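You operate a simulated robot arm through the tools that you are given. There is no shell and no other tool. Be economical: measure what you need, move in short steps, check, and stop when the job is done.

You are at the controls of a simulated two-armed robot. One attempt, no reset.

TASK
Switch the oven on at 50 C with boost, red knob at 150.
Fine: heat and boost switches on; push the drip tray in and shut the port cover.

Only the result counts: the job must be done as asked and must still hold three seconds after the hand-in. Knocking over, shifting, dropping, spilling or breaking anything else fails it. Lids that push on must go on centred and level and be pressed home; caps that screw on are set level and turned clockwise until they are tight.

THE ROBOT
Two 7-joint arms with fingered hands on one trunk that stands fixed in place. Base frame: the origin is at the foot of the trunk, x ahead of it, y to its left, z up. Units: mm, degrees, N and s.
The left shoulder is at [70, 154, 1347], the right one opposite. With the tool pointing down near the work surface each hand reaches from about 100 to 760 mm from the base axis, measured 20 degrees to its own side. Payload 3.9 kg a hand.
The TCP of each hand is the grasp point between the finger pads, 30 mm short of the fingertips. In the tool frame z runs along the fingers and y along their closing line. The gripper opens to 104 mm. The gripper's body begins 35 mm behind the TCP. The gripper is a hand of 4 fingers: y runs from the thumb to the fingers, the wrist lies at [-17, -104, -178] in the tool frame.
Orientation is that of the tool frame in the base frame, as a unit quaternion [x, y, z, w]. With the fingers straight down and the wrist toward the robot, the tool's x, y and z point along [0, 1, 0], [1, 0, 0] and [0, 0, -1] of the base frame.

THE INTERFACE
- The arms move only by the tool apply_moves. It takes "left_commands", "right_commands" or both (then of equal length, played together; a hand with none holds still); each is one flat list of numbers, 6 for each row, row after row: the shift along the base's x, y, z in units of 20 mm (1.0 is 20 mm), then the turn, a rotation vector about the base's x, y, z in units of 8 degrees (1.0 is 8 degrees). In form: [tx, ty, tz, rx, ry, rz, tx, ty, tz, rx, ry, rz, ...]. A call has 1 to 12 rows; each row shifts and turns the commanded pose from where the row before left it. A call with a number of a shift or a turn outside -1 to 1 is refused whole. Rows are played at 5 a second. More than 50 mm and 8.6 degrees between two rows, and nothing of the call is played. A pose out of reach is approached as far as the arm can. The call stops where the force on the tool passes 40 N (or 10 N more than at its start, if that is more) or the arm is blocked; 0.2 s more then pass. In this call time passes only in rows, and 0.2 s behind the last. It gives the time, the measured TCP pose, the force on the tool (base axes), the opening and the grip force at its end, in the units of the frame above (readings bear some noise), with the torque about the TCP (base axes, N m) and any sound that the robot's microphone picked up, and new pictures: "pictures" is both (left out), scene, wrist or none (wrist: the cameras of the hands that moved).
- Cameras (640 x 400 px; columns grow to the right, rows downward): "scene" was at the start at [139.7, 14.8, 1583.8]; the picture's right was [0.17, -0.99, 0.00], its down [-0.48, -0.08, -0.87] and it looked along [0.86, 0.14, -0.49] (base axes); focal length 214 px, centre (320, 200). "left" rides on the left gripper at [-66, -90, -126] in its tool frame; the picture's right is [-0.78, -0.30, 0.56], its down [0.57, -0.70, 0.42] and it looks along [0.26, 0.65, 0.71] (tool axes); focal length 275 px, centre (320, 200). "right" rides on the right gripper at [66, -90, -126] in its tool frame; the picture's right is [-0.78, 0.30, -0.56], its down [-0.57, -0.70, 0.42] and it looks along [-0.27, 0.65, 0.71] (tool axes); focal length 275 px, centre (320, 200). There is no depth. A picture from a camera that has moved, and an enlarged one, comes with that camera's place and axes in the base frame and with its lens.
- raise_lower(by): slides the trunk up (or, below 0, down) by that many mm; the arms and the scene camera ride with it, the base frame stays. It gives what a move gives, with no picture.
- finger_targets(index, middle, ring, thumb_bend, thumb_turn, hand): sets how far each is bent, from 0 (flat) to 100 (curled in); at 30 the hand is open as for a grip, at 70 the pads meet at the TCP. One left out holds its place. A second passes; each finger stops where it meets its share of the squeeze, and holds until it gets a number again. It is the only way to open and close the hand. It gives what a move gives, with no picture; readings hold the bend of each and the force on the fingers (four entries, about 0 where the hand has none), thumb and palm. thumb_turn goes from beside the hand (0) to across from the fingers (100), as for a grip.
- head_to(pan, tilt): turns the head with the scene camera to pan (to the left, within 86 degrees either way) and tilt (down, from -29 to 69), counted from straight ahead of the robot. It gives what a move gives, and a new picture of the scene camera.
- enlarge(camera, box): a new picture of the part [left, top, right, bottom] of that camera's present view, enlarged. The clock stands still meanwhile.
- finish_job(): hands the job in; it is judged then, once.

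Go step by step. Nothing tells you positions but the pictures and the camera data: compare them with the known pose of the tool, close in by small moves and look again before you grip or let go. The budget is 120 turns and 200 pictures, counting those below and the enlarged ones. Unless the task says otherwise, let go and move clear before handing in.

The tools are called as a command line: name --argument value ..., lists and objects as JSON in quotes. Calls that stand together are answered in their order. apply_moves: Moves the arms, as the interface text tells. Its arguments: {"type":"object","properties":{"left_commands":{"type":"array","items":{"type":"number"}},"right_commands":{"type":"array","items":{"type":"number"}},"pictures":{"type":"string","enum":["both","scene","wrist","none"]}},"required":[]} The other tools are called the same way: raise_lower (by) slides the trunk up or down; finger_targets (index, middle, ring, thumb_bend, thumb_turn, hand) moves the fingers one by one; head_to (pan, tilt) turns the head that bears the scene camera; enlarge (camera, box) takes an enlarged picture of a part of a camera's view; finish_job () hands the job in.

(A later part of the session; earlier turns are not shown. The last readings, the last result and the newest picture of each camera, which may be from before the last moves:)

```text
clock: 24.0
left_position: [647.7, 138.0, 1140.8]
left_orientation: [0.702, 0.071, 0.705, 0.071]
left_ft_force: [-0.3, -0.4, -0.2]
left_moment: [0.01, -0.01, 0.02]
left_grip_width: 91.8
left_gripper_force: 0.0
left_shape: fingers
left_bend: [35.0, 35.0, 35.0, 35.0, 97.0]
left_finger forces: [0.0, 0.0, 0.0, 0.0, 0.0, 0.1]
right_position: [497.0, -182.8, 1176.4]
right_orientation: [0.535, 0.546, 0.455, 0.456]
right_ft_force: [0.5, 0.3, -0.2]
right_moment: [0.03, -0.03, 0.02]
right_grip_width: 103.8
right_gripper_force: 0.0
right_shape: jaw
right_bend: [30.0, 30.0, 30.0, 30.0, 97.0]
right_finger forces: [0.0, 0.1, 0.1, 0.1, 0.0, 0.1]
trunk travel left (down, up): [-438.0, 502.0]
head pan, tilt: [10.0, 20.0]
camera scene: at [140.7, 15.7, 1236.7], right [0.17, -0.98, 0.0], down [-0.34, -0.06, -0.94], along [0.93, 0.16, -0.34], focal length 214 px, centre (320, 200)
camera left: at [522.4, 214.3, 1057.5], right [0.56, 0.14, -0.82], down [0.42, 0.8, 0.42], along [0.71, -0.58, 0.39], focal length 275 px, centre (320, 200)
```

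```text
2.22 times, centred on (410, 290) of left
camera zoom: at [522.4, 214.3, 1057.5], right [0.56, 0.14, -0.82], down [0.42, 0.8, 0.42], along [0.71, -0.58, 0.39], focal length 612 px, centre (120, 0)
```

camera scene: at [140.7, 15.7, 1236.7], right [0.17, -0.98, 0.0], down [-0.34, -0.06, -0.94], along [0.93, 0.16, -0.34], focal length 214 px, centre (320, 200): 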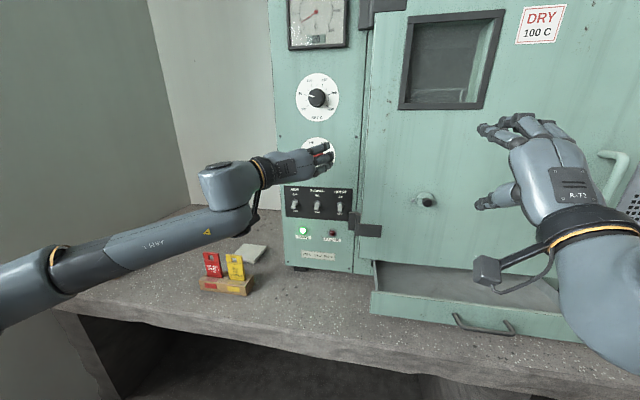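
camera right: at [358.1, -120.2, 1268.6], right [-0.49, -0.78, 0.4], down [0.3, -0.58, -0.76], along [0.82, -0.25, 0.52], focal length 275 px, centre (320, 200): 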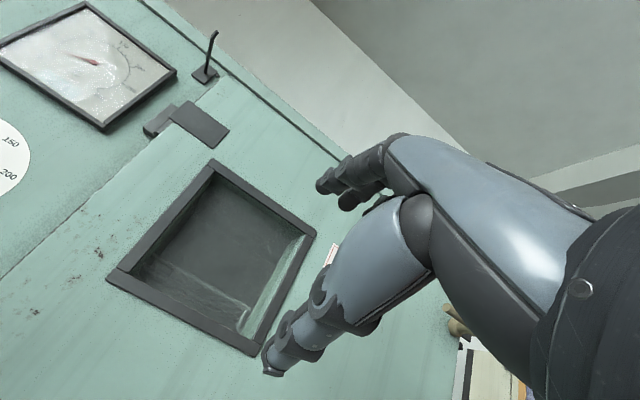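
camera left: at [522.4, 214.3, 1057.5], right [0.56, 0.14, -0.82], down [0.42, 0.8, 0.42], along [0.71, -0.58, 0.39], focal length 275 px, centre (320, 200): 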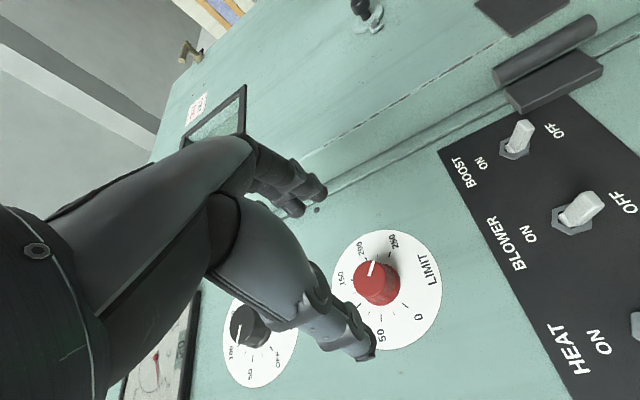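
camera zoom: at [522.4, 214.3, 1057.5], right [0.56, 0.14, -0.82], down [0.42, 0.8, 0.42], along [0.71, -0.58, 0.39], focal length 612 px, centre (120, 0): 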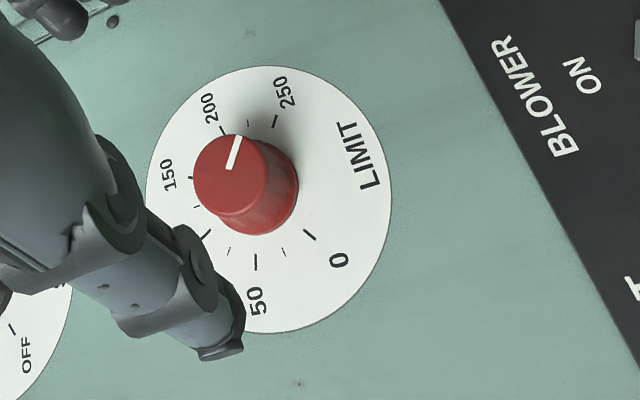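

LIMIT knob axis is at about y=135, z=1148 and its pointer is on 250. I turn the hand a further +24° at standoff, so a −100° turn stays within range.

apply_moves --left_commands '[0, -0.15, 0.35, 1, 0, 0, 0, 0, 0, 1, 0, 0, 0, 0, 0, 1, 0, 0, 0.8, 0, 0, 0, 0, 0, 0.8, 0, 0, 0, 0, 0, 0.8, 0, 0, 0, 0, 0]' --pictures "wrist"

```text
clock: 25.4
left_position: [698.7, 135.9, 1145.7]
left_orientation: [0.702, -0.077, 0.704, -0.077]
left_ft_force: [-0.3, 0.0, 0.3]
left_moment: [-0.02, -0.02, 0.03]
left_grip_width: 91.8
left_gripper_force: 0.1
left_shape: fingers
left_bend: [35.0, 35.0, 35.0, 35.0, 97.0]
left_finger forces: [0.0, 0.0, 0.0, 0.0, 0.1, 0.0]
right_position: [497.2, -184.4, 1174.4]
right_orientation: [0.535, 0.547, 0.456, 0.454]
right_ft_force: [0.9, 0.5, -0.2]
right_moment: [-0.01, 0.03, 0.0]
right_grip_width: 104.0
right_gripper_force: 0.1
right_shape: jaw
right_bend: [30.0, 30.0, 30.0, 30.0, 97.0]
right_finger forces: [0.0, 0.1, 0.1, 0.0, 0.0, 0.1]
trunk travel left (down, up): [-438.0, 502.0]
head pan, tilt: [10.0, 20.0]
camera left: at [572.0, 238.8, 1099.9], right [0.56, 0.46, -0.69], down [0.42, 0.56, 0.71], along [0.71, -0.69, 0.12], focal length 275 px, centre (320, 200)
```

left: 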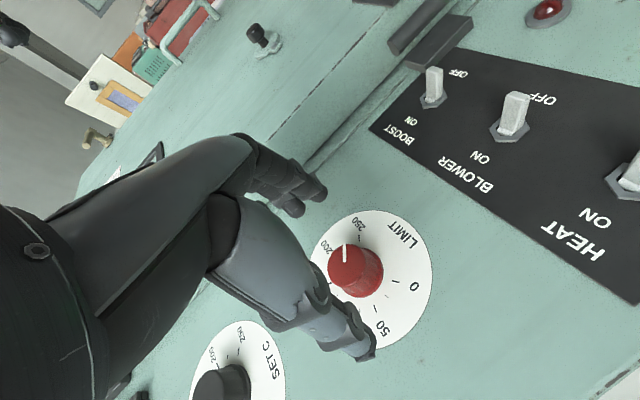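

Reach is fine here. I advance to x≈734, nudge y by −2 mm and close the fingers around the red knob.

apply_moves --left_commands '[0.9, -0.1, 0, 0, 0, 0, 0.85, 0, 0, 0, 0, 0]' --pictures "none"

finger_targets --hand "left" --index 50 --middle 50 --ring 50 --thumb_bend 50

apply_moves --left_commands '[0.05, 0, 0, 0, 0, 0]' --pictures "wrist"

```text
clock: 26.0
left_position: [731.9, 132.4, 1145.8]
left_orientation: [0.702, -0.076, 0.704, -0.077]
left_ft_force: [0.7, -1.1, 0.2]
left_moment: [0.01, 0.02, 0.02]
left_grip_width: 91.9
left_gripper_force: 0.0
left_shape: fingers
left_bend: [35.0, 35.0, 35.0, 35.0, 97.0]
left_finger forces: [0.0, 0.0, 0.0, 0.0, 0.0, 0.0]
right_position: [497.5, -184.3, 1175.4]
right_orientation: [0.535, 0.548, 0.455, 0.454]
right_ft_force: [0.0, -0.4, -0.7]
right_moment: [-0.01, -0.02, 0.0]
right_grip_width: 103.6
right_gripper_force: 0.1
right_shape: jaw
right_bend: [30.0, 30.0, 30.0, 30.0, 97.0]
right_finger forces: [0.0, 0.1, 0.0, 0.0, 0.1, 0.0]
trunk travel left (down, up): [-438.0, 502.0]
head pan, tilt: [10.0, 20.0]
```

```text
clock: 27.0
left_position: [732.8, 133.3, 1146.9]
left_orientation: [0.702, -0.077, 0.703, -0.077]
left_ft_force: [0.3, 0.3, 0.5]
left_moment: [0.0, 0.03, 0.01]
left_grip_width: 54.1
left_gripper_force: 0.0
left_shape: fingers
left_bend: [50.0, 50.0, 50.0, 50.0, 97.0]
left_finger forces: [0.0, 0.0, 0.0, 0.1, 0.1, 0.0]
right_position: [497.4, -182.7, 1176.4]
right_orientation: [0.536, 0.547, 0.455, 0.455]
right_ft_force: [-0.4, -0.1, -0.5]
right_moment: [0.01, 0.04, 0.01]
right_grip_width: 104.0
right_gripper_force: 0.0
right_shape: jaw
right_bend: [30.0, 30.0, 30.0, 30.0, 97.0]
right_finger forces: [0.0, 0.0, 0.0, 0.1, 0.1, 0.0]
trunk travel left (down, up): [-438.0, 502.0]
head pan, tilt: [10.0, 20.0]
```

```text
clock: 27.4
left_position: [733.5, 132.7, 1146.1]
left_orientation: [0.702, -0.077, 0.704, -0.076]
left_ft_force: [0.0, 0.4, 0.6]
left_moment: [0.0, 0.0, -0.03]
left_grip_width: 54.1
left_gripper_force: 0.1
left_shape: fingers
left_bend: [50.0, 50.0, 50.0, 50.0, 97.0]
left_finger forces: [0.1, 0.0, 0.0, 0.1, 0.0, 0.1]
right_position: [496.1, -184.5, 1173.8]
right_orientation: [0.536, 0.547, 0.454, 0.455]
right_ft_force: [-0.1, -0.6, -0.5]
right_moment: [-0.02, 0.0, 0.0]
right_grip_width: 104.0
right_gripper_force: 0.0
right_shape: jaw
right_bend: [30.0, 30.0, 30.0, 30.0, 97.0]
right_finger forces: [0.0, 0.0, 0.0, 0.0, 0.0, 0.0]
trunk travel left (down, up): [-438.0, 502.0]
head pan, tilt: [10.0, 20.0]
camera left: at [607.2, 236.4, 1100.1], right [0.56, 0.46, -0.69], down [0.42, 0.56, 0.71], along [0.71, -0.69, 0.12], focal length 275 px, centre (320, 200)
```

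left: 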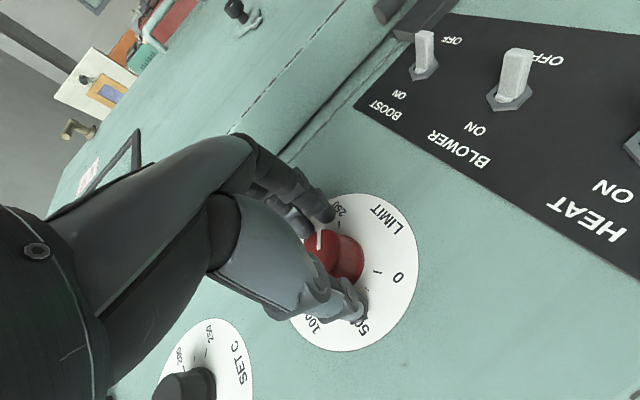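

Well centred. I close the grip and start turning anticlockwise, checking partway.

finger_targets --hand "left" --index 66 --middle 66 --ring 66 --thumb_bend 66

apply_moves --left_commands '[0, 0, 0, -1, 0, 0, 0, 0, 0, -1, 0, 0, 0, 0, 0, -1, 0, 0]' --pictures "wrist"

enlarge --camera "left" --box '[270, 170, 450, 370]'

```text
clock: 28.4
left_position: [732.9, 132.8, 1145.3]
left_orientation: [0.702, -0.077, 0.704, -0.077]
left_ft_force: [0.8, -0.6, 0.5]
left_moment: [0.0, -0.02, 0.04]
left_grip_width: 28.9
left_gripper_force: 6.4
left_shape: fingers
left_bend: [61.0, 63.0, 66.0, 60.0, 97.0]
left_finger forces: [3.7, 2.9, 0.0, 0.0, 6.5, 0.0]
right_position: [497.7, -184.3, 1175.6]
right_orientation: [0.536, 0.547, 0.455, 0.455]
right_ft_force: [0.1, -0.5, -0.7]
right_moment: [-0.01, 0.01, -0.02]
right_grip_width: 103.9
right_gripper_force: 0.0
right_shape: jaw
right_bend: [30.0, 30.0, 30.0, 30.0, 97.0]
right_finger forces: [0.0, 0.0, 0.0, 0.1, 0.0, 0.0]
trunk travel left (down, up): [-438.0, 502.0]
head pan, tilt: [10.0, 20.0]
```

```text
clock: 29.2
left_position: [732.6, 133.7, 1148.1]
left_orientation: [0.702, 0.071, 0.705, 0.072]
left_ft_force: [0.3, -0.1, 0.8]
left_moment: [0.04, -0.07, 0.0]
left_grip_width: 28.6
left_gripper_force: 6.8
left_shape: fingers
left_bend: [61.0, 64.0, 66.0, 60.0, 97.0]
left_finger forces: [3.9, 3.1, 0.0, 0.0, 6.3, 0.1]
right_position: [498.1, -184.0, 1175.9]
right_orientation: [0.535, 0.547, 0.455, 0.455]
right_ft_force: [0.1, 0.1, 0.0]
right_moment: [0.01, -0.02, 0.03]
right_grip_width: 103.8
right_gripper_force: 0.1
right_shape: jaw
right_bend: [30.0, 30.0, 30.0, 30.0, 97.0]
right_finger forces: [0.1, 0.0, 0.1, 0.0, 0.1, 0.1]
trunk travel left (down, up): [-438.0, 502.0]
head pan, tilt: [10.0, 20.0]
camera left: at [607.1, 209.2, 1063.3], right [0.56, 0.13, -0.82], down [0.42, 0.8, 0.42], along [0.71, -0.58, 0.39], focal length 275 px, centre (320, 200)
```

left: 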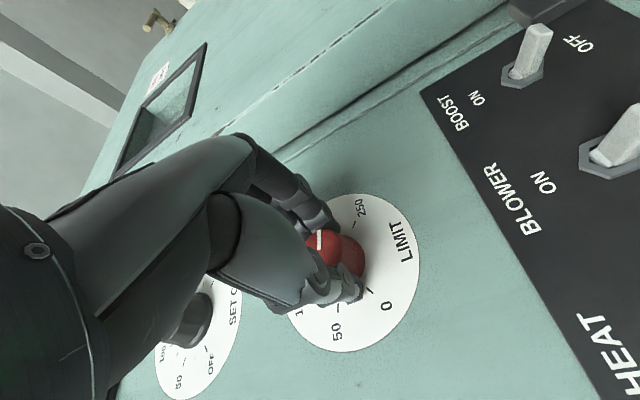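

```text
2.00 times, centred on (360, 270) of left
camera zoom: at [607.1, 209.2, 1063.3], right [0.56, 0.13, -0.82], down [0.42, 0.8, 0.42], along [0.71, -0.58, 0.39], focal length 551 px, centre (240, 60)
```

zoom: 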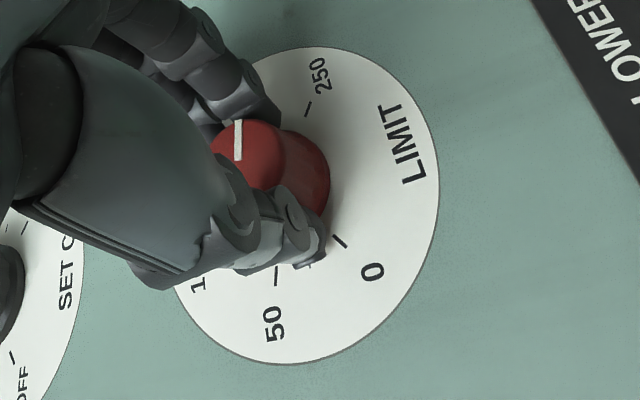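

The knob follows. I turn the remaining 76°.

apply_moves --left_commands '[0, 0, 0, -1, 0, 0, 0, 0, 0, -1, 0, 0, 0, 0, 0, -1, 0, 0, 0, 0, 0, -1, 0, 0, 0, 0, 0, -1, 0, 0, 0, 0, 0, -1, 0, 0, 0, 0, 0, -1, 0, 0, 0, 0, 0, -1, 0, 0, 0, 0, 0, -1, 0, 0, 0, 0, 0, -0.5, 0, 0]' --pictures "wrist"

enlarge --camera "left" --box '[270, 170, 450, 370]'

```text
clock: 31.4
left_position: [734.0, 135.4, 1148.7]
left_orientation: [0.509, 0.491, 0.51, 0.489]
left_ft_force: [-1.9, 6.0, -2.9]
left_moment: [0.01, 0.08, 0.1]
left_grip_width: 28.1
left_gripper_force: 6.8
left_shape: fingers
left_bend: [63.0, 64.0, 66.0, 60.0, 98.0]
left_finger forces: [2.4, 3.5, 0.0, 0.1, 7.3, 0.0]
right_position: [497.5, -182.8, 1174.9]
right_orientation: [0.535, 0.548, 0.455, 0.455]
right_ft_force: [-0.6, -0.3, 0.4]
right_moment: [0.0, 0.0, -0.03]
right_grip_width: 104.0
right_gripper_force: 0.1
right_shape: jaw
right_bend: [30.0, 30.0, 30.0, 30.0, 97.0]
right_finger forces: [0.0, 0.1, 0.0, 0.0, 0.1, 0.1]
trunk travel left (down, up): [-438.0, 502.0]
head pan, tilt: [10.0, 20.0]
camera left: at [607.7, 73.4, 1055.1], right [0.56, -0.76, -0.33], down [0.42, 0.6, -0.68], along [0.71, 0.24, 0.66], focal length 275 px, centre (320, 200)
```

left: 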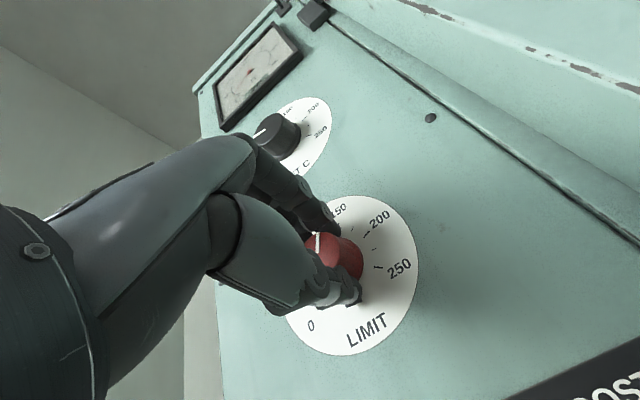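

```text
2.00 times, centred on (360, 270) of left
camera zoom: at [607.7, 73.4, 1055.1], right [0.56, -0.76, -0.33], down [0.42, 0.6, -0.68], along [0.71, 0.24, 0.66], focal length 551 px, centre (240, 60)
```

zoom: 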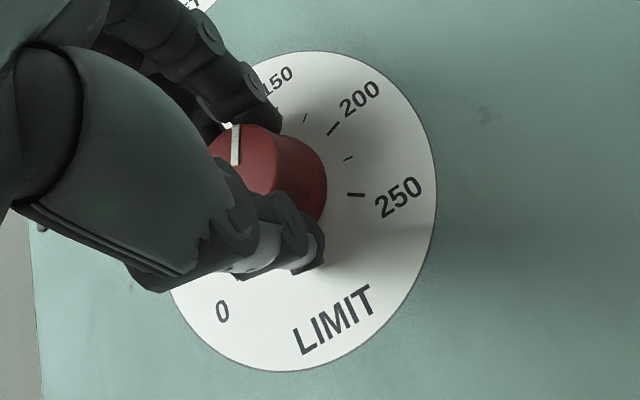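

I release and draw back to read the pointer.

finger_targets --hand "left" --index 35 --middle 35 --ring 35 --thumb_bend 35

apply_moves --left_commands '[-1, 0, 0, 0, 0, 0, -1, 0, 0, 0, 0, 0, -1, 0, 0, 0, 0, 0, -1, 0, 0, 0, 0, 0]' --pictures "none"

enlarge --camera "left" --box '[310, 200, 490, 380]'

```text
clock: 32.4
left_position: [733.9, 133.5, 1148.0]
left_orientation: [0.511, 0.489, 0.511, 0.488]
left_ft_force: [0.0, -0.1, 0.8]
left_moment: [-0.03, 0.0, -0.01]
left_grip_width: 91.5
left_gripper_force: 0.2
left_shape: fingers
left_bend: [35.0, 35.0, 35.0, 35.0, 97.0]
left_finger forces: [0.1, 0.0, 0.0, 0.1, 0.1, 0.1]
right_position: [495.4, -183.4, 1174.8]
right_orientation: [0.536, 0.548, 0.455, 0.454]
right_ft_force: [1.1, 0.2, 0.1]
right_moment: [0.01, -0.04, -0.01]
right_grip_width: 103.8
right_gripper_force: 0.1
right_shape: jaw
right_bend: [30.0, 30.0, 30.0, 30.0, 97.0]
right_finger forces: [0.0, 0.0, 0.1, 0.1, 0.1, 0.0]
trunk travel left (down, up): [-438.0, 502.0]
head pan, tilt: [10.0, 20.0]
```

```text
clock: 33.4
left_position: [652.7, 142.6, 1159.3]
left_orientation: [0.503, 0.484, 0.529, 0.483]
left_ft_force: [0.1, -0.4, 0.5]
left_moment: [-0.01, 0.01, 0.03]
left_grip_width: 91.8
left_gripper_force: 0.0
left_shape: fingers
left_bend: [35.0, 35.0, 35.0, 35.0, 97.0]
left_finger forces: [0.0, 0.1, 0.0, 0.0, 0.1, 0.0]
right_position: [497.3, -184.5, 1175.2]
right_orientation: [0.535, 0.548, 0.455, 0.454]
right_ft_force: [-0.8, 0.5, 0.6]
right_moment: [0.03, -0.02, 0.03]
right_grip_width: 103.9
right_gripper_force: 0.1
right_shape: jaw
right_bend: [30.0, 30.0, 30.0, 30.0, 97.0]
right_finger forces: [0.1, 0.0, 0.0, 0.1, 0.0, 0.0]
trunk travel left (down, up): [-438.0, 502.0]
head pan, tilt: [10.0, 20.0]
```

```text
2.22 times, centred on (400, 290) of left
camera zoom: at [530.4, 81.2, 1061.8], right [0.59, -0.74, -0.33], down [0.43, 0.63, -0.65], along [0.69, 0.24, 0.68], focal length 612 px, centre (142, 0)
```

zoom: 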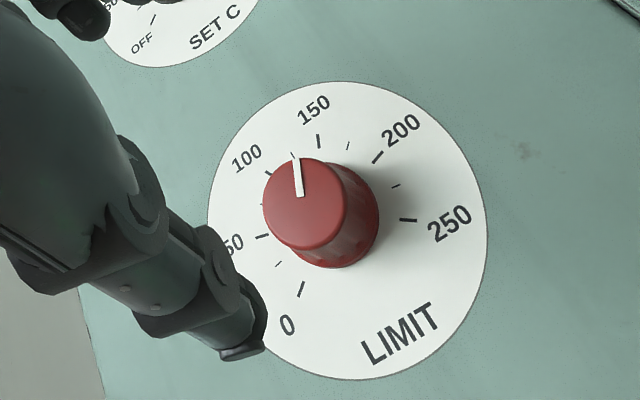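

enlarge --camera "left" --box '[360, 235, 440, 325]'

```text
4.44 times, centred on (400, 280) of left
camera zoom: at [530.4, 81.2, 1061.8], right [0.59, -0.74, -0.33], down [0.43, 0.63, -0.65], along [0.69, 0.24, 0.68], focal length 1224 px, centre (-36, -156)
```

zoom: 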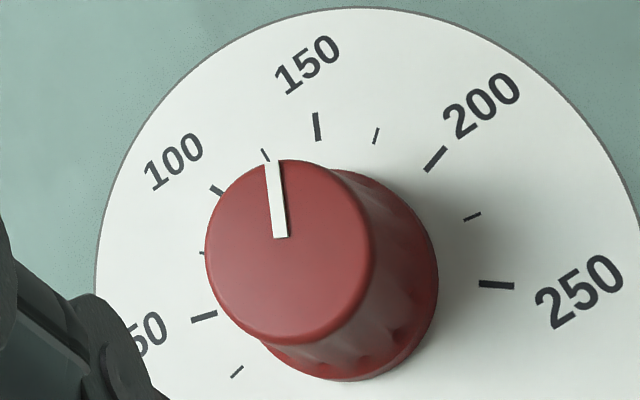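

The pointer is on 150. The switches are at z≈988, with BOOST, BLOWER and HEAT at y≈58, 131 and 204. I shape the left hand into a one-finger pointer and turn it sideways.

finger_targets --hand "left" --index 100 --middle 100 --ring 15 --thumb_bend 100

apply_moves --left_commands '[-1, 0.8, 0, 1, 0, 0, -0.8, 0.8, 0, 1, 0, 0, 0, 0.8, 0, 1, 0, 0, 0, 0.8, 0, 1, 0, 0, 0, 0.8, 0, 1, 0, 0, 0, 0.8, 0, 1, 0, 0, 0, 0.8, 0, 1, 0, 0, 0, 0.4, 0, 1, 0, 0, 0, 0, 0, 1, 0, 0, 0, 0, 0, 1, 0, 0, 0, 0, 0, 1, 0, 0, 0, 0, 0, 0.25, 0, 0]'

```text
clock: 34.4
left_position: [654.4, 140.5, 1154.5]
left_orientation: [0.506, 0.485, 0.528, 0.48]
left_ft_force: [0.6, 0.6, 0.5]
left_moment: [-0.01, 0.02, 0.04]
left_grip_width: 3.1
left_gripper_force: 0.0
left_shape: fingers
left_bend: [83.0, 100.0, 15.0, 97.0, 97.0]
left_finger forces: [0.1, 0.1, 0.1, 0.1, 0.0, 0.0]
right_position: [497.1, -184.8, 1174.7]
right_orientation: [0.535, 0.547, 0.455, 0.454]
right_ft_force: [-0.2, -0.2, 0.1]
right_moment: [-0.02, 0.02, -0.04]
right_grip_width: 103.7
right_gripper_force: 0.0
right_shape: jaw
right_bend: [30.0, 30.0, 30.0, 30.0, 97.0]
right_finger forces: [0.1, 0.0, 0.0, 0.0, 0.0, 0.1]
trunk travel left (down, up): [-438.0, 502.0]
head pan, tilt: [10.0, 20.0]
```

```text
clock: 37.0
left_position: [617.8, 254.5, 1147.2]
left_orientation: [0.707, -0.015, 0.707, -0.016]
left_ft_force: [0.6, 0.0, 0.0]
left_moment: [-0.03, -0.01, 0.01]
left_grip_width: 1.1
left_gripper_force: 0.2
left_shape: fingers
left_bend: [88.0, 100.0, 15.0, 100.0, 97.0]
left_finger forces: [0.0, 0.0, 0.0, 0.0, 0.0, 0.0]
right_position: [496.5, -184.6, 1175.3]
right_orientation: [0.536, 0.547, 0.455, 0.455]
right_ft_force: [0.3, -0.1, -0.7]
right_moment: [-0.03, -0.02, -0.02]
right_grip_width: 104.1
right_gripper_force: 0.0
right_shape: jaw
right_bend: [30.0, 30.0, 30.0, 30.0, 97.0]
right_finger forces: [0.0, 0.0, 0.0, 0.0, 0.1, 0.1]
trunk travel left (down, up): [-438.0, 502.0]
head pan, tilt: [10.0, 20.0]
camera scene: at [141.7, 15.8, 1236.5], right [0.17, -0.98, 0.0], down [-0.34, -0.06, -0.94], along [0.93, 0.16, -0.34], focal length 214 px, centre (320, 200)
camera left: at [490.7, 348.8, 1084.6], right [0.56, 0.33, -0.76], down [0.42, 0.68, 0.6], along [0.71, -0.66, 0.24], focal length 275 px, centre (320, 200)
```

scene: 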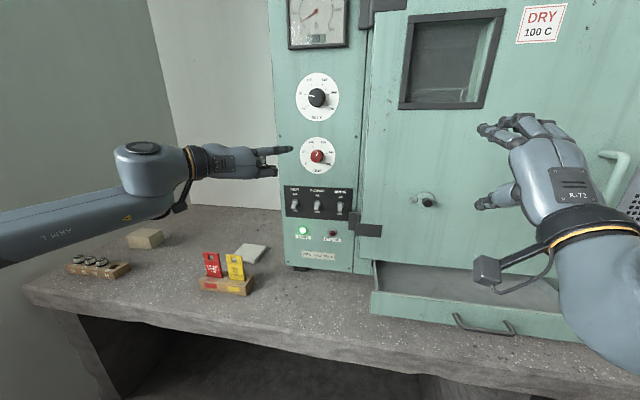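
left: 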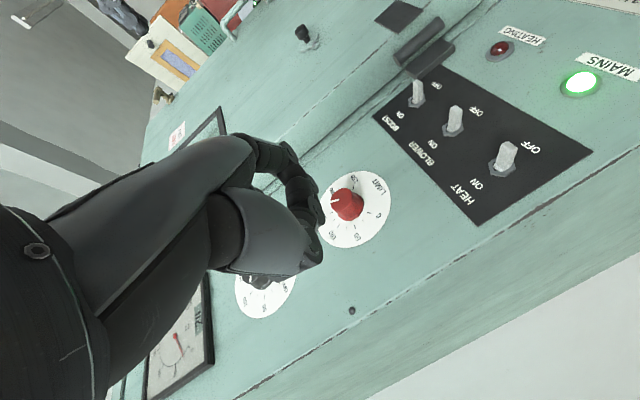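

The extended finger sits on top with the others curled below it. I enlarge the scene view to measure it.

enlarge --camera "scene" --box '[180, 110, 360, 260]'

```text
2.67 times, centred on (270, 185) of scene
camera zoom: at [141.7, 15.8, 1236.5], right [0.17, -0.98, 0.0], down [-0.34, -0.06, -0.94], along [0.93, 0.16, -0.34], focal length 572 px, centre (453, 240)
```

zoom: 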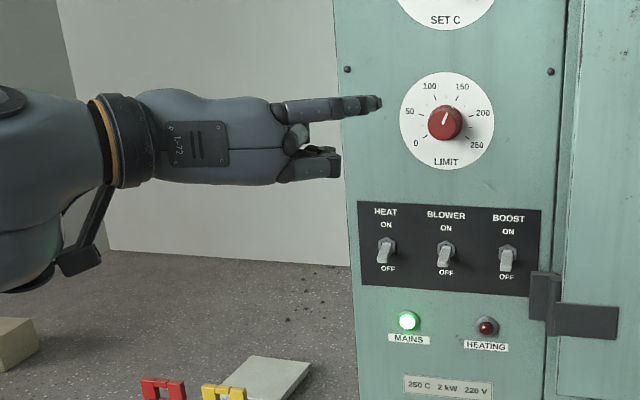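

The LIMIT pointer also reads 150 from the scene camera. I straighten the pointing finger and move to a standoff in front of and below the HEAT lever, staying above the tag stand.

finger_targets --hand "left" --index 100 --middle 100 --ring 30 --thumb_bend 75

apply_moves --left_commands '[0, 0, -1, 0, 0.5, 0, 0, 0, -1, 0, 0.5, 0, 0, 0, -1, 0, 0.25, 0, 0, 0, -1, 0, 0, 0, 0, 0, -1, 0, 0, 0, 0, 0, -1, 0, 0, 0, 0, 0, -1, 0, 0, 0, 0, 0, -1, 0, 0, 0, 0, 0, -1, 0, 0, 0, 0, 0, -1, 0, 0, 0]'

enlarge --camera "scene" --box '[180, 150, 360, 300]'

```text
clock: 38.0
left_position: [617.2, 254.4, 1147.8]
left_orientation: [0.706, -0.015, 0.707, -0.016]
left_ft_force: [-0.2, -0.2, -0.5]
left_moment: [0.0, 0.01, 0.0]
left_grip_width: 0.1
left_gripper_force: 0.1
left_shape: fingers
left_bend: [64.0, 100.0, 30.0, 79.0, 96.0]
left_finger forces: [0.0, 0.1, 0.0, 0.0, 0.0, 0.0]
right_position: [497.4, -184.6, 1174.4]
right_orientation: [0.536, 0.547, 0.454, 0.455]
right_ft_force: [-1.0, 0.3, -0.3]
right_moment: [0.04, 0.01, 0.0]
right_grip_width: 104.0
right_gripper_force: 0.0
right_shape: jaw
right_bend: [30.0, 30.0, 30.0, 30.0, 97.0]
right_finger forces: [0.0, 0.0, 0.1, 0.0, 0.0, 0.1]
trunk travel left (down, up): [-438.0, 502.0]
head pan, tilt: [10.0, 20.0]
```

```text
clock: 40.2
left_position: [620.0, 253.2, 947.9]
left_orientation: [0.766, -0.016, 0.643, -0.014]
left_ft_force: [-0.4, 0.7, -0.9]
left_moment: [-0.01, -0.01, 0.01]
left_grip_width: 0.3
left_gripper_force: 0.1
left_shape: fingers
left_bend: [67.0, 100.0, 30.0, 78.0, 96.0]
left_finger forces: [0.1, 0.0, 0.0, 0.1, 0.0, 0.0]
right_position: [497.2, -183.5, 1175.0]
right_orientation: [0.535, 0.547, 0.455, 0.455]
right_ft_force: [-0.6, 0.8, -0.4]
right_moment: [0.01, -0.01, -0.02]
right_grip_width: 103.8
right_gripper_force: 0.1
right_shape: jaw
right_bend: [30.0, 30.0, 30.0, 30.0, 97.0]
right_finger forces: [0.0, 0.1, 0.1, 0.0, 0.1, 0.0]
trunk travel left (down, up): [-438.0, 502.0]
head pan, tilt: [10.0, 20.0]
camera scene: at [142.1, 16.2, 1236.5], right [0.17, -0.98, 0.0], down [-0.34, -0.06, -0.94], along [0.93, 0.16, -0.34], focal length 214 px, centre (320, 200)
camera left: at [483.3, 347.6, 907.3], right [0.42, 0.33, -0.85], down [0.52, 0.68, 0.52], along [0.74, -0.66, 0.11], focal length 275 px, centre (320, 200)
```

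scene: 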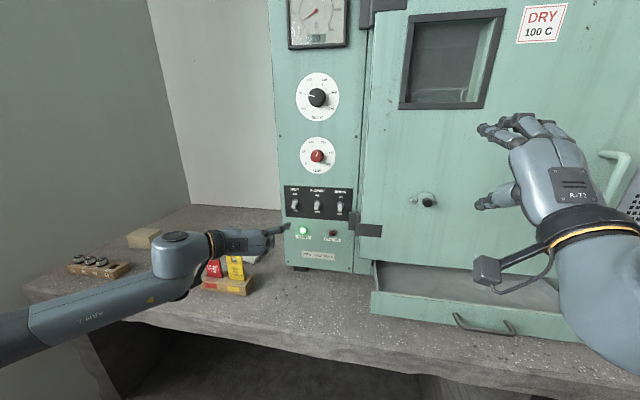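
left: 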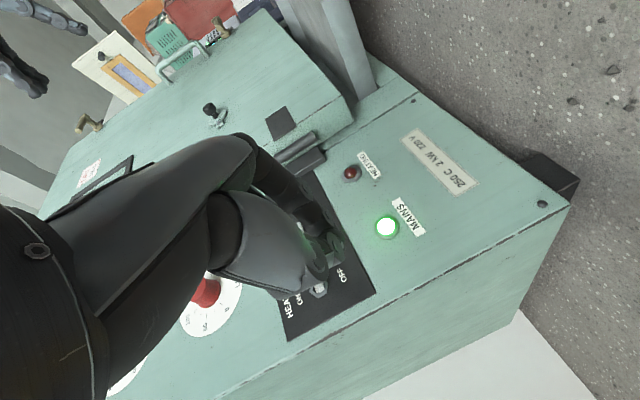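

```text
2.67 times, centred on (270, 225) of scene
camera zoom: at [142.1, 16.2, 1236.5], right [0.17, -0.98, 0.0], down [-0.34, -0.06, -0.94], along [0.93, 0.16, -0.34], focal length 572 px, centre (453, 133)
```

zoom: 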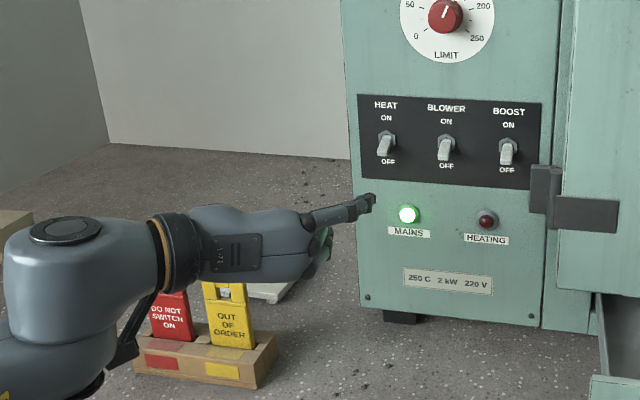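

Fingertip offset from the TCP is about (+38, −64, +22). I move under the HEAT lever in stages: first most of the way, then look.

apply_moves --left_commands '[0, 0.7, -0.6, 0, 0, 0, 1, 0, 0, 0, 0, 0, 1, 0, 0, 0, 0, 0, 1, 0, 0, 0, 0, 0, 1, 0, 0, 0, 0, 0]' --pictures "wrist"

enlarge --camera "scene" --box '[240, 170, 360, 270]'

```text
clock: 41.4
left_position: [696.3, 269.7, 933.7]
left_orientation: [0.765, -0.016, 0.644, -0.015]
left_ft_force: [-0.1, 0.3, -1.3]
left_moment: [-0.03, 0.0, -0.01]
left_grip_width: 0.0
left_gripper_force: 0.0
left_shape: fingers
left_bend: [67.0, 100.0, 30.0, 78.0, 96.0]
left_finger forces: [0.1, 0.0, 0.1, 0.0, 0.0, 0.1]
right_position: [497.3, -183.5, 1175.0]
right_orientation: [0.537, 0.546, 0.454, 0.455]
right_ft_force: [-0.3, -0.3, 0.2]
right_moment: [-0.01, 0.02, 0.01]
right_grip_width: 104.0
right_gripper_force: 0.0
right_shape: jaw
right_bend: [30.0, 30.0, 30.0, 30.0, 97.0]
right_finger forces: [0.1, 0.0, 0.0, 0.0, 0.0, 0.1]
trunk travel left (down, up): [-438.0, 502.0]
head pan, tilt: [10.0, 20.0]
camera left: at [560.3, 363.2, 893.4], right [0.42, 0.33, -0.85], down [0.52, 0.68, 0.52], along [0.74, -0.66, 0.11], focal length 275 px, centre (320, 200)
```

left: 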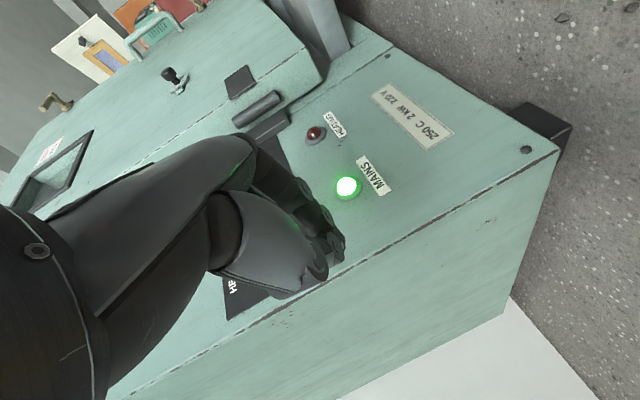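

```text
4.00 times, centred on (300, 220) of scene
camera zoom: at [142.5, 15.7, 1236.4], right [0.17, -0.98, 0.0], down [-0.34, -0.06, -0.94], along [0.93, 0.16, -0.34], focal length 858 px, centre (400, 120)
```

zoom: 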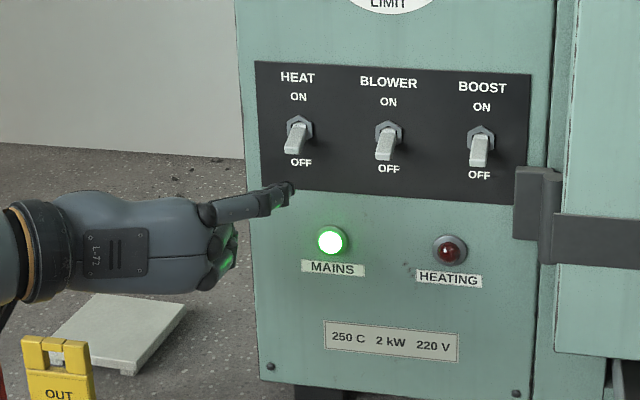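

The fingertip is at about (735,205,958), just below the lever. I advance 32 mm and push up.

apply_moves --left_commands '[0.8, -0.05, 0, 0, 0, 0, 0.8, 0, 0, 0, 0, 0, 0, 0, 0.5, 0, 0, 0, 0, 0, 0.4, 0, 0, 0]' --pictures "none"

enlarge --camera "scene" --box '[240, 170, 360, 270]'

```text
clock: 42.4
left_position: [728.8, 267.8, 953.8]
left_orientation: [0.765, -0.017, 0.644, -0.015]
left_ft_force: [-2.1, -0.2, -1.2]
left_moment: [0.04, -0.05, -0.11]
left_grip_width: 0.0
left_gripper_force: 1.0
left_shape: fingers
left_bend: [67.0, 100.0, 30.0, 78.0, 96.0]
left_finger forces: [0.0, 0.0, 2.0, 0.1, 0.0, 0.0]
right_position: [496.7, -183.0, 1175.4]
right_orientation: [0.536, 0.547, 0.454, 0.455]
right_ft_force: [0.8, 0.3, -0.5]
right_moment: [0.01, 0.0, -0.01]
right_grip_width: 104.1
right_gripper_force: 0.1
right_shape: jaw
right_bend: [30.0, 30.0, 30.0, 30.0, 97.0]
right_finger forces: [0.0, 0.0, 0.1, 0.0, 0.1, 0.1]
trunk travel left (down, up): [-438.0, 502.0]
head pan, tilt: [10.0, 20.0]
```

```text
4.00 times, centred on (300, 220) of scene
camera zoom: at [141.4, 16.0, 1236.5], right [0.17, -0.98, 0.0], down [-0.34, -0.06, -0.94], along [0.93, 0.16, -0.34], focal length 858 px, centre (400, 120)
```

zoom: 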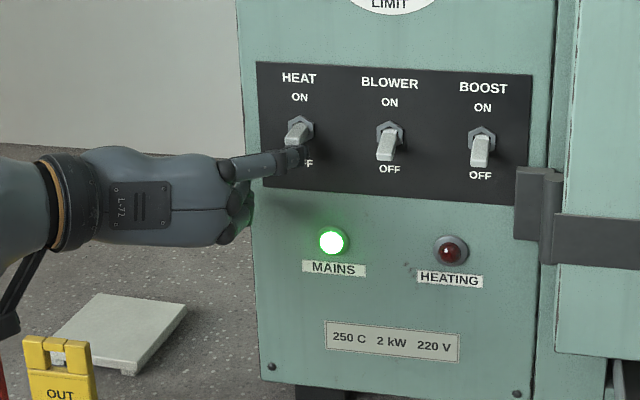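

Contact is made under the lever. I push further up.

apply_moves --left_commands '[0, 0, 0.4, 0, 0, 0, 0, 0, 0.4, 0, 0, 0, 0, 0, 0.4, 0, 0, 0]' --pictures "none"

enlarge --camera "scene" --box '[240, 170, 360, 270]'

```text
clock: 43.2
left_position: [729.2, 266.4, 965.3]
left_orientation: [0.769, -0.019, 0.639, -0.013]
left_ft_force: [-10.5, -0.8, -30.1]
left_moment: [1.89, 0.41, -0.71]
left_grip_width: 0.0
left_gripper_force: 16.5
left_shape: fingers
left_bend: [67.0, 100.0, 30.0, 78.0, 96.0]
left_finger forces: [0.0, 0.1, 32.8, 0.0, 0.0, 0.0]
right_position: [500.6, -182.0, 1173.6]
right_orientation: [0.536, 0.549, 0.453, 0.453]
right_ft_force: [-0.1, -1.1, 1.2]
right_moment: [0.01, 0.01, -0.04]
right_grip_width: 103.6
right_gripper_force: 0.2
right_shape: jaw
right_bend: [30.0, 30.0, 30.0, 30.0, 97.0]
right_finger forces: [0.1, 0.0, 0.0, 0.1, 0.0, 0.1]
trunk travel left (down, up): [-438.0, 502.0]
head pan, tilt: [10.0, 20.0]
```

```text
4.00 times, centred on (300, 220) of scene
camera zoom: at [144.8, 17.5, 1235.5], right [0.17, -0.98, 0.0], down [-0.34, -0.06, -0.94], along [0.92, 0.16, -0.34], focal length 858 px, centre (400, 120)
```

zoom: 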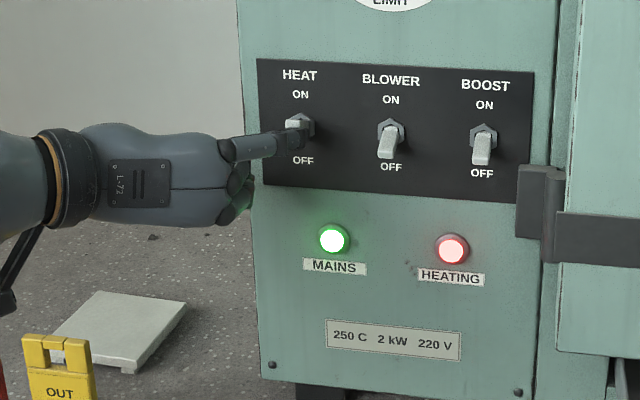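

HEAT has flipped on and the HEATING lamp is lit. I relieve downward and back out.

apply_moves --left_commands '[0, 0, -0.6, 0, 0, 0, 0, 0, -0.8, 0, 0, 0, -1, 0, 0, 0, 0, 0, -1, 0, 0, 0, 0, 0]' --pictures "none"

enlarge --camera "scene" --box '[240, 170, 360, 270]'

```text
clock: 44.2
left_position: [688.1, 265.3, 948.6]
left_orientation: [0.765, -0.016, 0.644, -0.013]
left_ft_force: [-0.1, -0.8, 0.6]
left_moment: [0.01, -0.03, 0.02]
left_grip_width: 0.0
left_gripper_force: 0.0
left_shape: fingers
left_bend: [67.0, 100.0, 30.0, 78.0, 96.0]
left_finger forces: [0.1, 0.0, 0.0, 0.1, 0.0, 0.0]
right_position: [496.4, -184.3, 1175.6]
right_orientation: [0.536, 0.547, 0.454, 0.455]
right_ft_force: [0.0, 0.0, 0.2]
right_moment: [0.03, 0.02, 0.0]
right_grip_width: 103.7
right_gripper_force: 0.1
right_shape: jaw
right_bend: [30.0, 30.0, 30.0, 30.0, 97.0]
right_finger forces: [0.0, 0.0, 0.0, 0.0, 0.1, 0.1]
trunk travel left (down, up): [-438.0, 502.0]
head pan, tilt: [10.0, 20.0]
```

```text
4.00 times, centred on (300, 220) of scene
camera zoom: at [141.4, 15.8, 1236.6], right [0.17, -0.98, 0.0], down [-0.34, -0.06, -0.94], along [0.93, 0.16, -0.34], focal length 858 px, centre (400, 120)
```

zoom: 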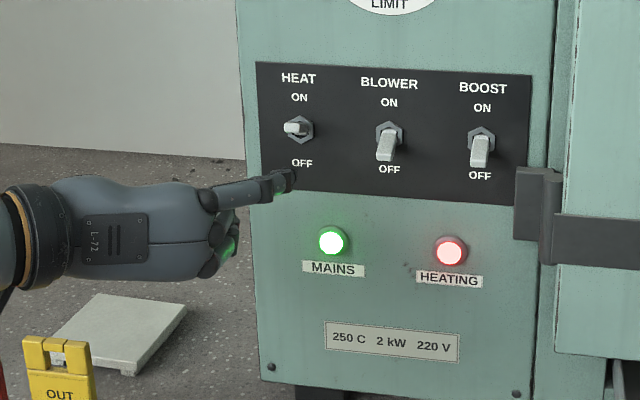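

HEAT is on. I shift along to the BOOST lever at y≈59, keeping left of the door hinge.

apply_moves --left_commands '[0, -1, -0.4, 0, 0, 0, 0, -1, -0.4, 0, 0, 0, 0, -1, 0, 0, 0, 0, 0, -1, 0, 0, 0, 0, 0, -1, 0, 0, 0, 0, 0, -1, 0, 0, 0, 0, 0, -1, 0, 0, 0, 0]' --pictures "none"

enlarge --camera "scene" --box '[240, 170, 360, 270]'

```text
clock: 45.8
left_position: [688.9, 129.5, 931.6]
left_orientation: [0.766, -0.017, 0.643, -0.015]
left_ft_force: [-0.8, 0.9, -0.2]
left_moment: [-0.04, -0.05, 0.02]
left_grip_width: 0.1
left_gripper_force: 0.0
left_shape: fingers
left_bend: [67.0, 100.0, 30.0, 78.0, 96.0]
left_finger forces: [0.0, 0.1, 0.1, 0.1, 0.1, 0.0]
right_position: [496.3, -183.3, 1175.1]
right_orientation: [0.536, 0.547, 0.454, 0.454]
right_ft_force: [0.2, 0.0, -0.7]
right_moment: [0.01, 0.0, 0.0]
right_grip_width: 103.8
right_gripper_force: 0.0
right_shape: jaw
right_bend: [30.0, 30.0, 30.0, 30.0, 97.0]
right_finger forces: [0.0, 0.0, 0.0, 0.0, 0.1, 0.1]
trunk travel left (down, up): [-438.0, 502.0]
head pan, tilt: [10.0, 20.0]
```

```text
4.00 times, centred on (300, 220) of scene
camera zoom: at [142.0, 15.2, 1236.5], right [0.17, -0.98, 0.0], down [-0.34, -0.06, -0.94], along [0.93, 0.16, -0.34], focal length 858 px, centre (400, 120)
```

zoom: 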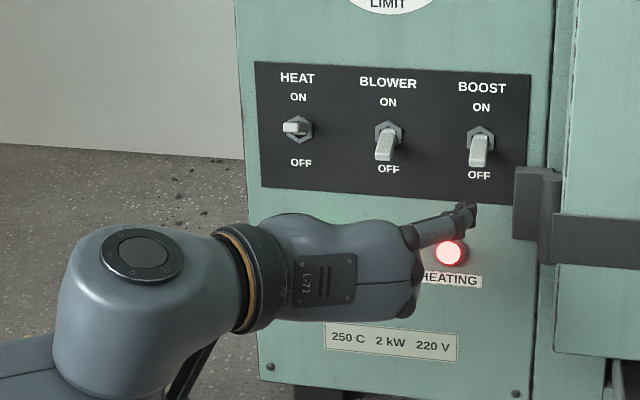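

The tip is under the BOOST lever line. I advance and push up as before.

apply_moves --left_commands '[0.7, -0.15, 0, 0, 0, 0, 0.7, 0, 0, 0, 0, 0, 0.6, 0, 0, 0, 0, 0, 0, 0, 0.5, 0, 0, 0, 0, 0, 0.5, 0, 0, 0]' --pictures "none"

enlarge --camera "scene" --box '[240, 170, 360, 270]'

```text
clock: 47.0
left_position: [729.9, 124.0, 954.6]
left_orientation: [0.764, -0.016, 0.645, -0.014]
left_ft_force: [0.3, 0.8, 0.3]
left_moment: [-0.01, 0.04, 0.01]
left_grip_width: 0.0
left_gripper_force: 0.0
left_shape: fingers
left_bend: [67.0, 100.0, 30.0, 78.0, 96.0]
left_finger forces: [0.0, 0.1, 0.1, 0.0, 0.1, 0.0]
right_position: [495.9, -184.7, 1174.8]
right_orientation: [0.536, 0.547, 0.455, 0.455]
right_ft_force: [-0.7, 0.1, 0.5]
right_moment: [-0.01, -0.01, -0.03]
right_grip_width: 103.7
right_gripper_force: 0.0
right_shape: jaw
right_bend: [30.0, 30.0, 30.0, 30.0, 97.0]
right_finger forces: [0.0, 0.0, 0.1, 0.0, 0.0, 0.0]
trunk travel left (down, up): [-438.0, 502.0]
head pan, tilt: [10.0, 20.0]
```

```text
4.00 times, centred on (300, 220) of scene
camera zoom: at [141.2, 15.9, 1236.6], right [0.17, -0.98, 0.0], down [-0.34, -0.06, -0.94], along [0.93, 0.16, -0.34], focal length 858 px, centre (400, 120)
```

zoom: 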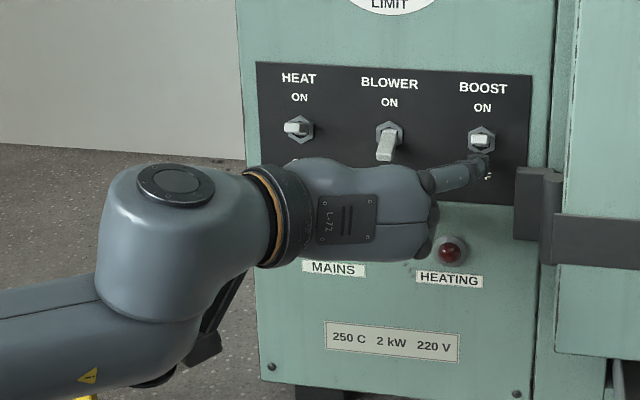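

BOOST has flipped on. The HEATING lamp went out, so I back out and check the gauge and the lamp.

apply_moves --left_commands '[0, 0, -0.8, 0, 0, 0, -1, 0, 0, 0, 0, 0, -1, 0, 0, 0, 0, 0, -1, 0, 0, 0, 0, 0, -1, 0.5, 0, 0, 0, 0, -1, 1, 0, 0, 0, 0, 0, 1, 0.5, 0, 0, 0, 0, 1, 0.5, 0, 0, 0]' --pictures "scene"

enlarge --camera "scene" --box '[270, 0, 370, 120]'

enlarge --camera "scene" --box '[270, 130, 370, 260]'

```text
clock: 48.8
left_position: [629.6, 193.6, 956.3]
left_orientation: [0.765, -0.017, 0.643, -0.012]
left_ft_force: [0.4, 0.1, 0.7]
left_moment: [-0.01, 0.02, -0.02]
left_grip_width: 0.2
left_gripper_force: 0.0
left_shape: fingers
left_bend: [67.0, 100.0, 30.0, 78.0, 96.0]
left_finger forces: [0.1, 0.1, 0.0, 0.0, 0.0, 0.0]
right_position: [496.6, -184.5, 1174.8]
right_orientation: [0.537, 0.547, 0.454, 0.455]
right_ft_force: [0.6, 0.3, 0.1]
right_moment: [0.02, -0.01, 0.01]
right_grip_width: 104.0
right_gripper_force: 0.1
right_shape: jaw
right_bend: [30.0, 30.0, 30.0, 30.0, 97.0]
right_finger forces: [0.0, 0.1, 0.0, 0.0, 0.0, 0.0]
trunk travel left (down, up): [-438.0, 502.0]
head pan, tilt: [10.0, 20.0]
camera scene: at [141.2, 16.4, 1236.6], right [0.17, -0.98, 0.0], down [-0.34, -0.06, -0.94], along [0.93, 0.16, -0.34], focal length 214 px, centre (320, 200)
```

scene: 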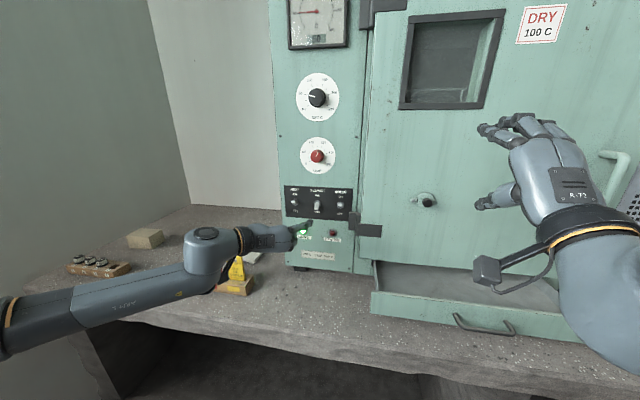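

```text
3.33 times, centred on (320, 60) of scene
camera zoom: at [141.2, 16.4, 1236.6], right [0.17, -0.98, 0.0], down [-0.34, -0.06, -0.94], along [0.93, 0.16, -0.34], focal length 715 px, centre (320, 667)
```

zoom: 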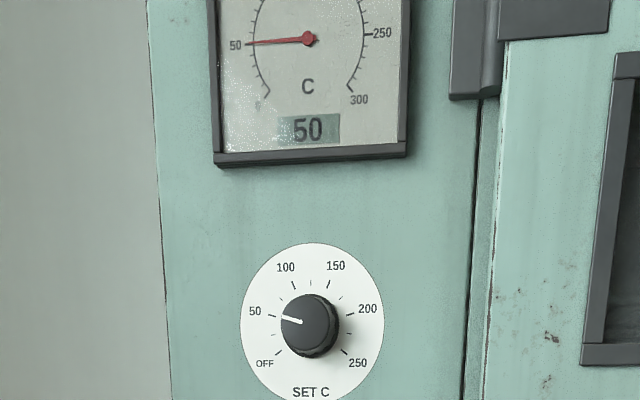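

```text
3.08 times, centred on (320, 195) of scene
camera zoom: at [141.2, 16.4, 1236.6], right [0.17, -0.98, 0.0], down [-0.34, -0.06, -0.94], along [0.93, 0.16, -0.34], focal length 660 px, centre (320, 215)
```

zoom: 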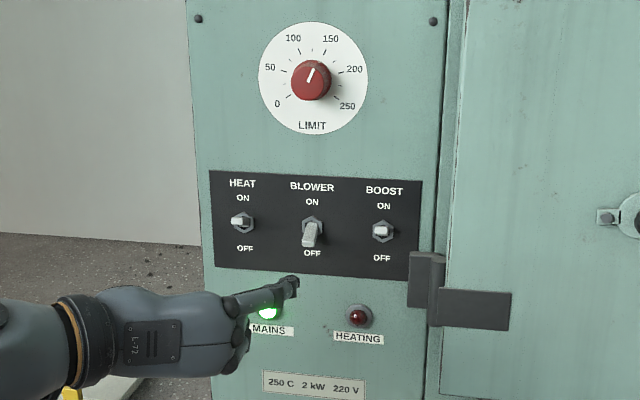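

Oven has reached exactly 50 °C, so the lamp simply cycled off. Next is the port knob near (683,−161,1052): I close the right hand into a tip bundle and move it in front.

finger_targets --hand "right" --index 70 --middle 70 --ring 70 --thumb_bend 70

apply_moves --right_commands '[0, 0.2, -1, 0, 0, 0, 0.5, 0.2, -1, 0, 0, 0, 0.5, 0.2, -1, 0, 0, 0, 0.5, 0.2, -1, 0, 0, 0, 0.5, 0.2, -1, 0, 0, 0, 0.5, 0, -0.9, 0, 0, 0]' --pictures "both"

enlarge --camera "scene" --box '[370, 150, 490, 250]'

```text
clock: 49.8
left_position: [629.7, 194.4, 956.9]
left_orientation: [0.765, -0.016, 0.643, -0.014]
left_ft_force: [0.1, -0.2, -0.1]
left_moment: [0.02, -0.03, -0.02]
left_grip_width: 0.2
left_gripper_force: 0.0
left_shape: fingers
left_bend: [67.0, 100.0, 30.0, 78.0, 96.0]
left_finger forces: [0.0, 0.0, 0.1, 0.0, 0.0, 0.0]
right_position: [497.4, -184.1, 1174.6]
right_orientation: [0.536, 0.547, 0.455, 0.455]
right_ft_force: [-0.2, 0.6, -0.2]
right_moment: [-0.01, 0.02, -0.02]
right_grip_width: 3.2
right_gripper_force: 0.0
right_shape: fingers
right_bend: [70.0, 70.0, 70.0, 70.0, 97.0]
right_finger forces: [0.1, 0.0, 0.0, 0.0, 0.0, 0.0]
trunk travel left (down, up): [-438.0, 502.0]
head pan, tilt: [10.0, 20.0]
```

```text
clock: 51.2
left_position: [630.1, 194.6, 957.3]
left_orientation: [0.765, -0.016, 0.643, -0.014]
left_ft_force: [0.8, 0.2, -0.2]
left_moment: [-0.02, 0.02, -0.01]
left_grip_width: 0.0
left_gripper_force: 0.0
left_shape: fingers
left_bend: [67.0, 100.0, 30.0, 78.0, 96.0]
left_finger forces: [0.0, 0.0, 0.0, 0.0, 0.0, 0.1]
right_position: [499.5, -184.9, 1174.7]
right_orientation: [0.536, 0.547, 0.455, 0.455]
right_ft_force: [0.7, 0.2, 0.4]
right_moment: [0.0, 0.0, -0.01]
right_grip_width: 3.0
right_gripper_force: 0.1
right_shape: fingers
right_bend: [70.0, 70.0, 70.0, 70.0, 97.0]
right_finger forces: [0.1, 0.0, 0.1, 0.0, 0.1, 0.1]
right hand out of reach, approached as far as the arm can: row 1, 2, 3, 4, 5, 6
trunk travel left (down, up): [-438.0, 502.0]
head pan, tilt: [10.0, 20.0]
camera scene: at [141.8, 15.9, 1236.5], right [0.17, -0.98, 0.0], down [-0.34, -0.06, -0.94], along [0.93, 0.16, -0.34], focal length 214 px, centre (320, 200)
camera right: at [357.3, -120.1, 1106.8], right [-0.49, -0.78, 0.4], down [0.3, -0.58, -0.76], along [0.82, -0.25, 0.52], focal length 275 px, centre (320, 200)
```

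scene: 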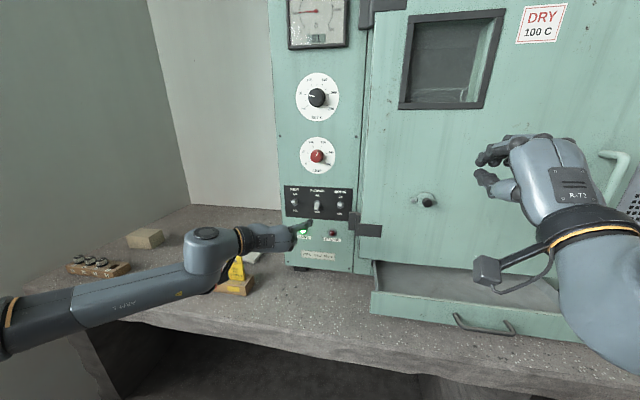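
right: 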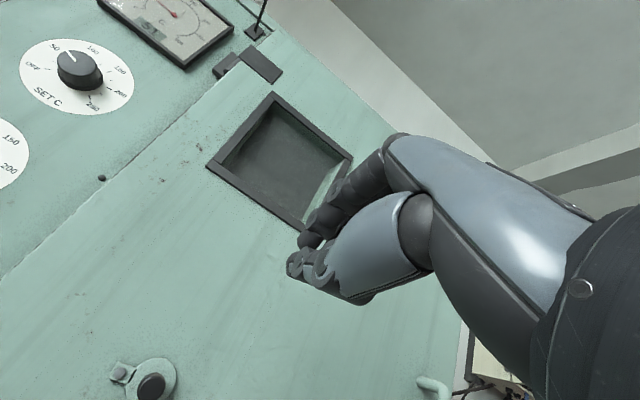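

```text
4.00 times, centred on (430, 200) of scene
camera zoom: at [141.8, 15.9, 1236.5], right [0.17, -0.98, 0.0], down [-0.34, -0.06, -0.94], along [0.93, 0.16, -0.34], focal length 858 px, centre (-120, 200)
```

zoom: 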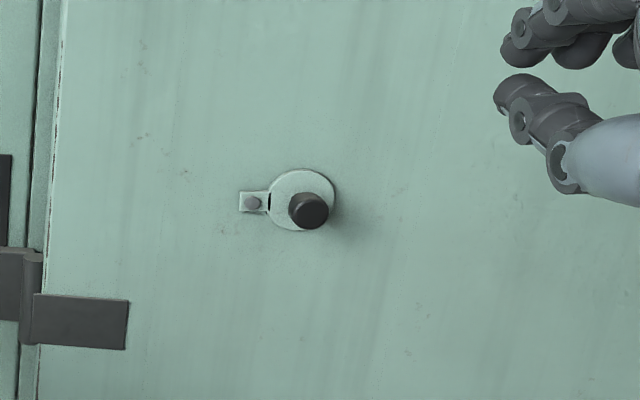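

The right arm is stuck at a joint limit in that orientation. Rolling it towards its own side, as worked for the left hand, should free it.

apply_moves --right_commands '[-0.5, 0, 0, -1, 0.5, 0, -0.5, 0, 0, -1, 0.5, 0, 0, 0, 0, -1, 0, 0, 0, 0, 0, -1, 0, 0, 0, 0, 0, -1, 0, 0]' --pictures "both"

```text
refused: row 1 steps farther than a row can; nothing moved
```

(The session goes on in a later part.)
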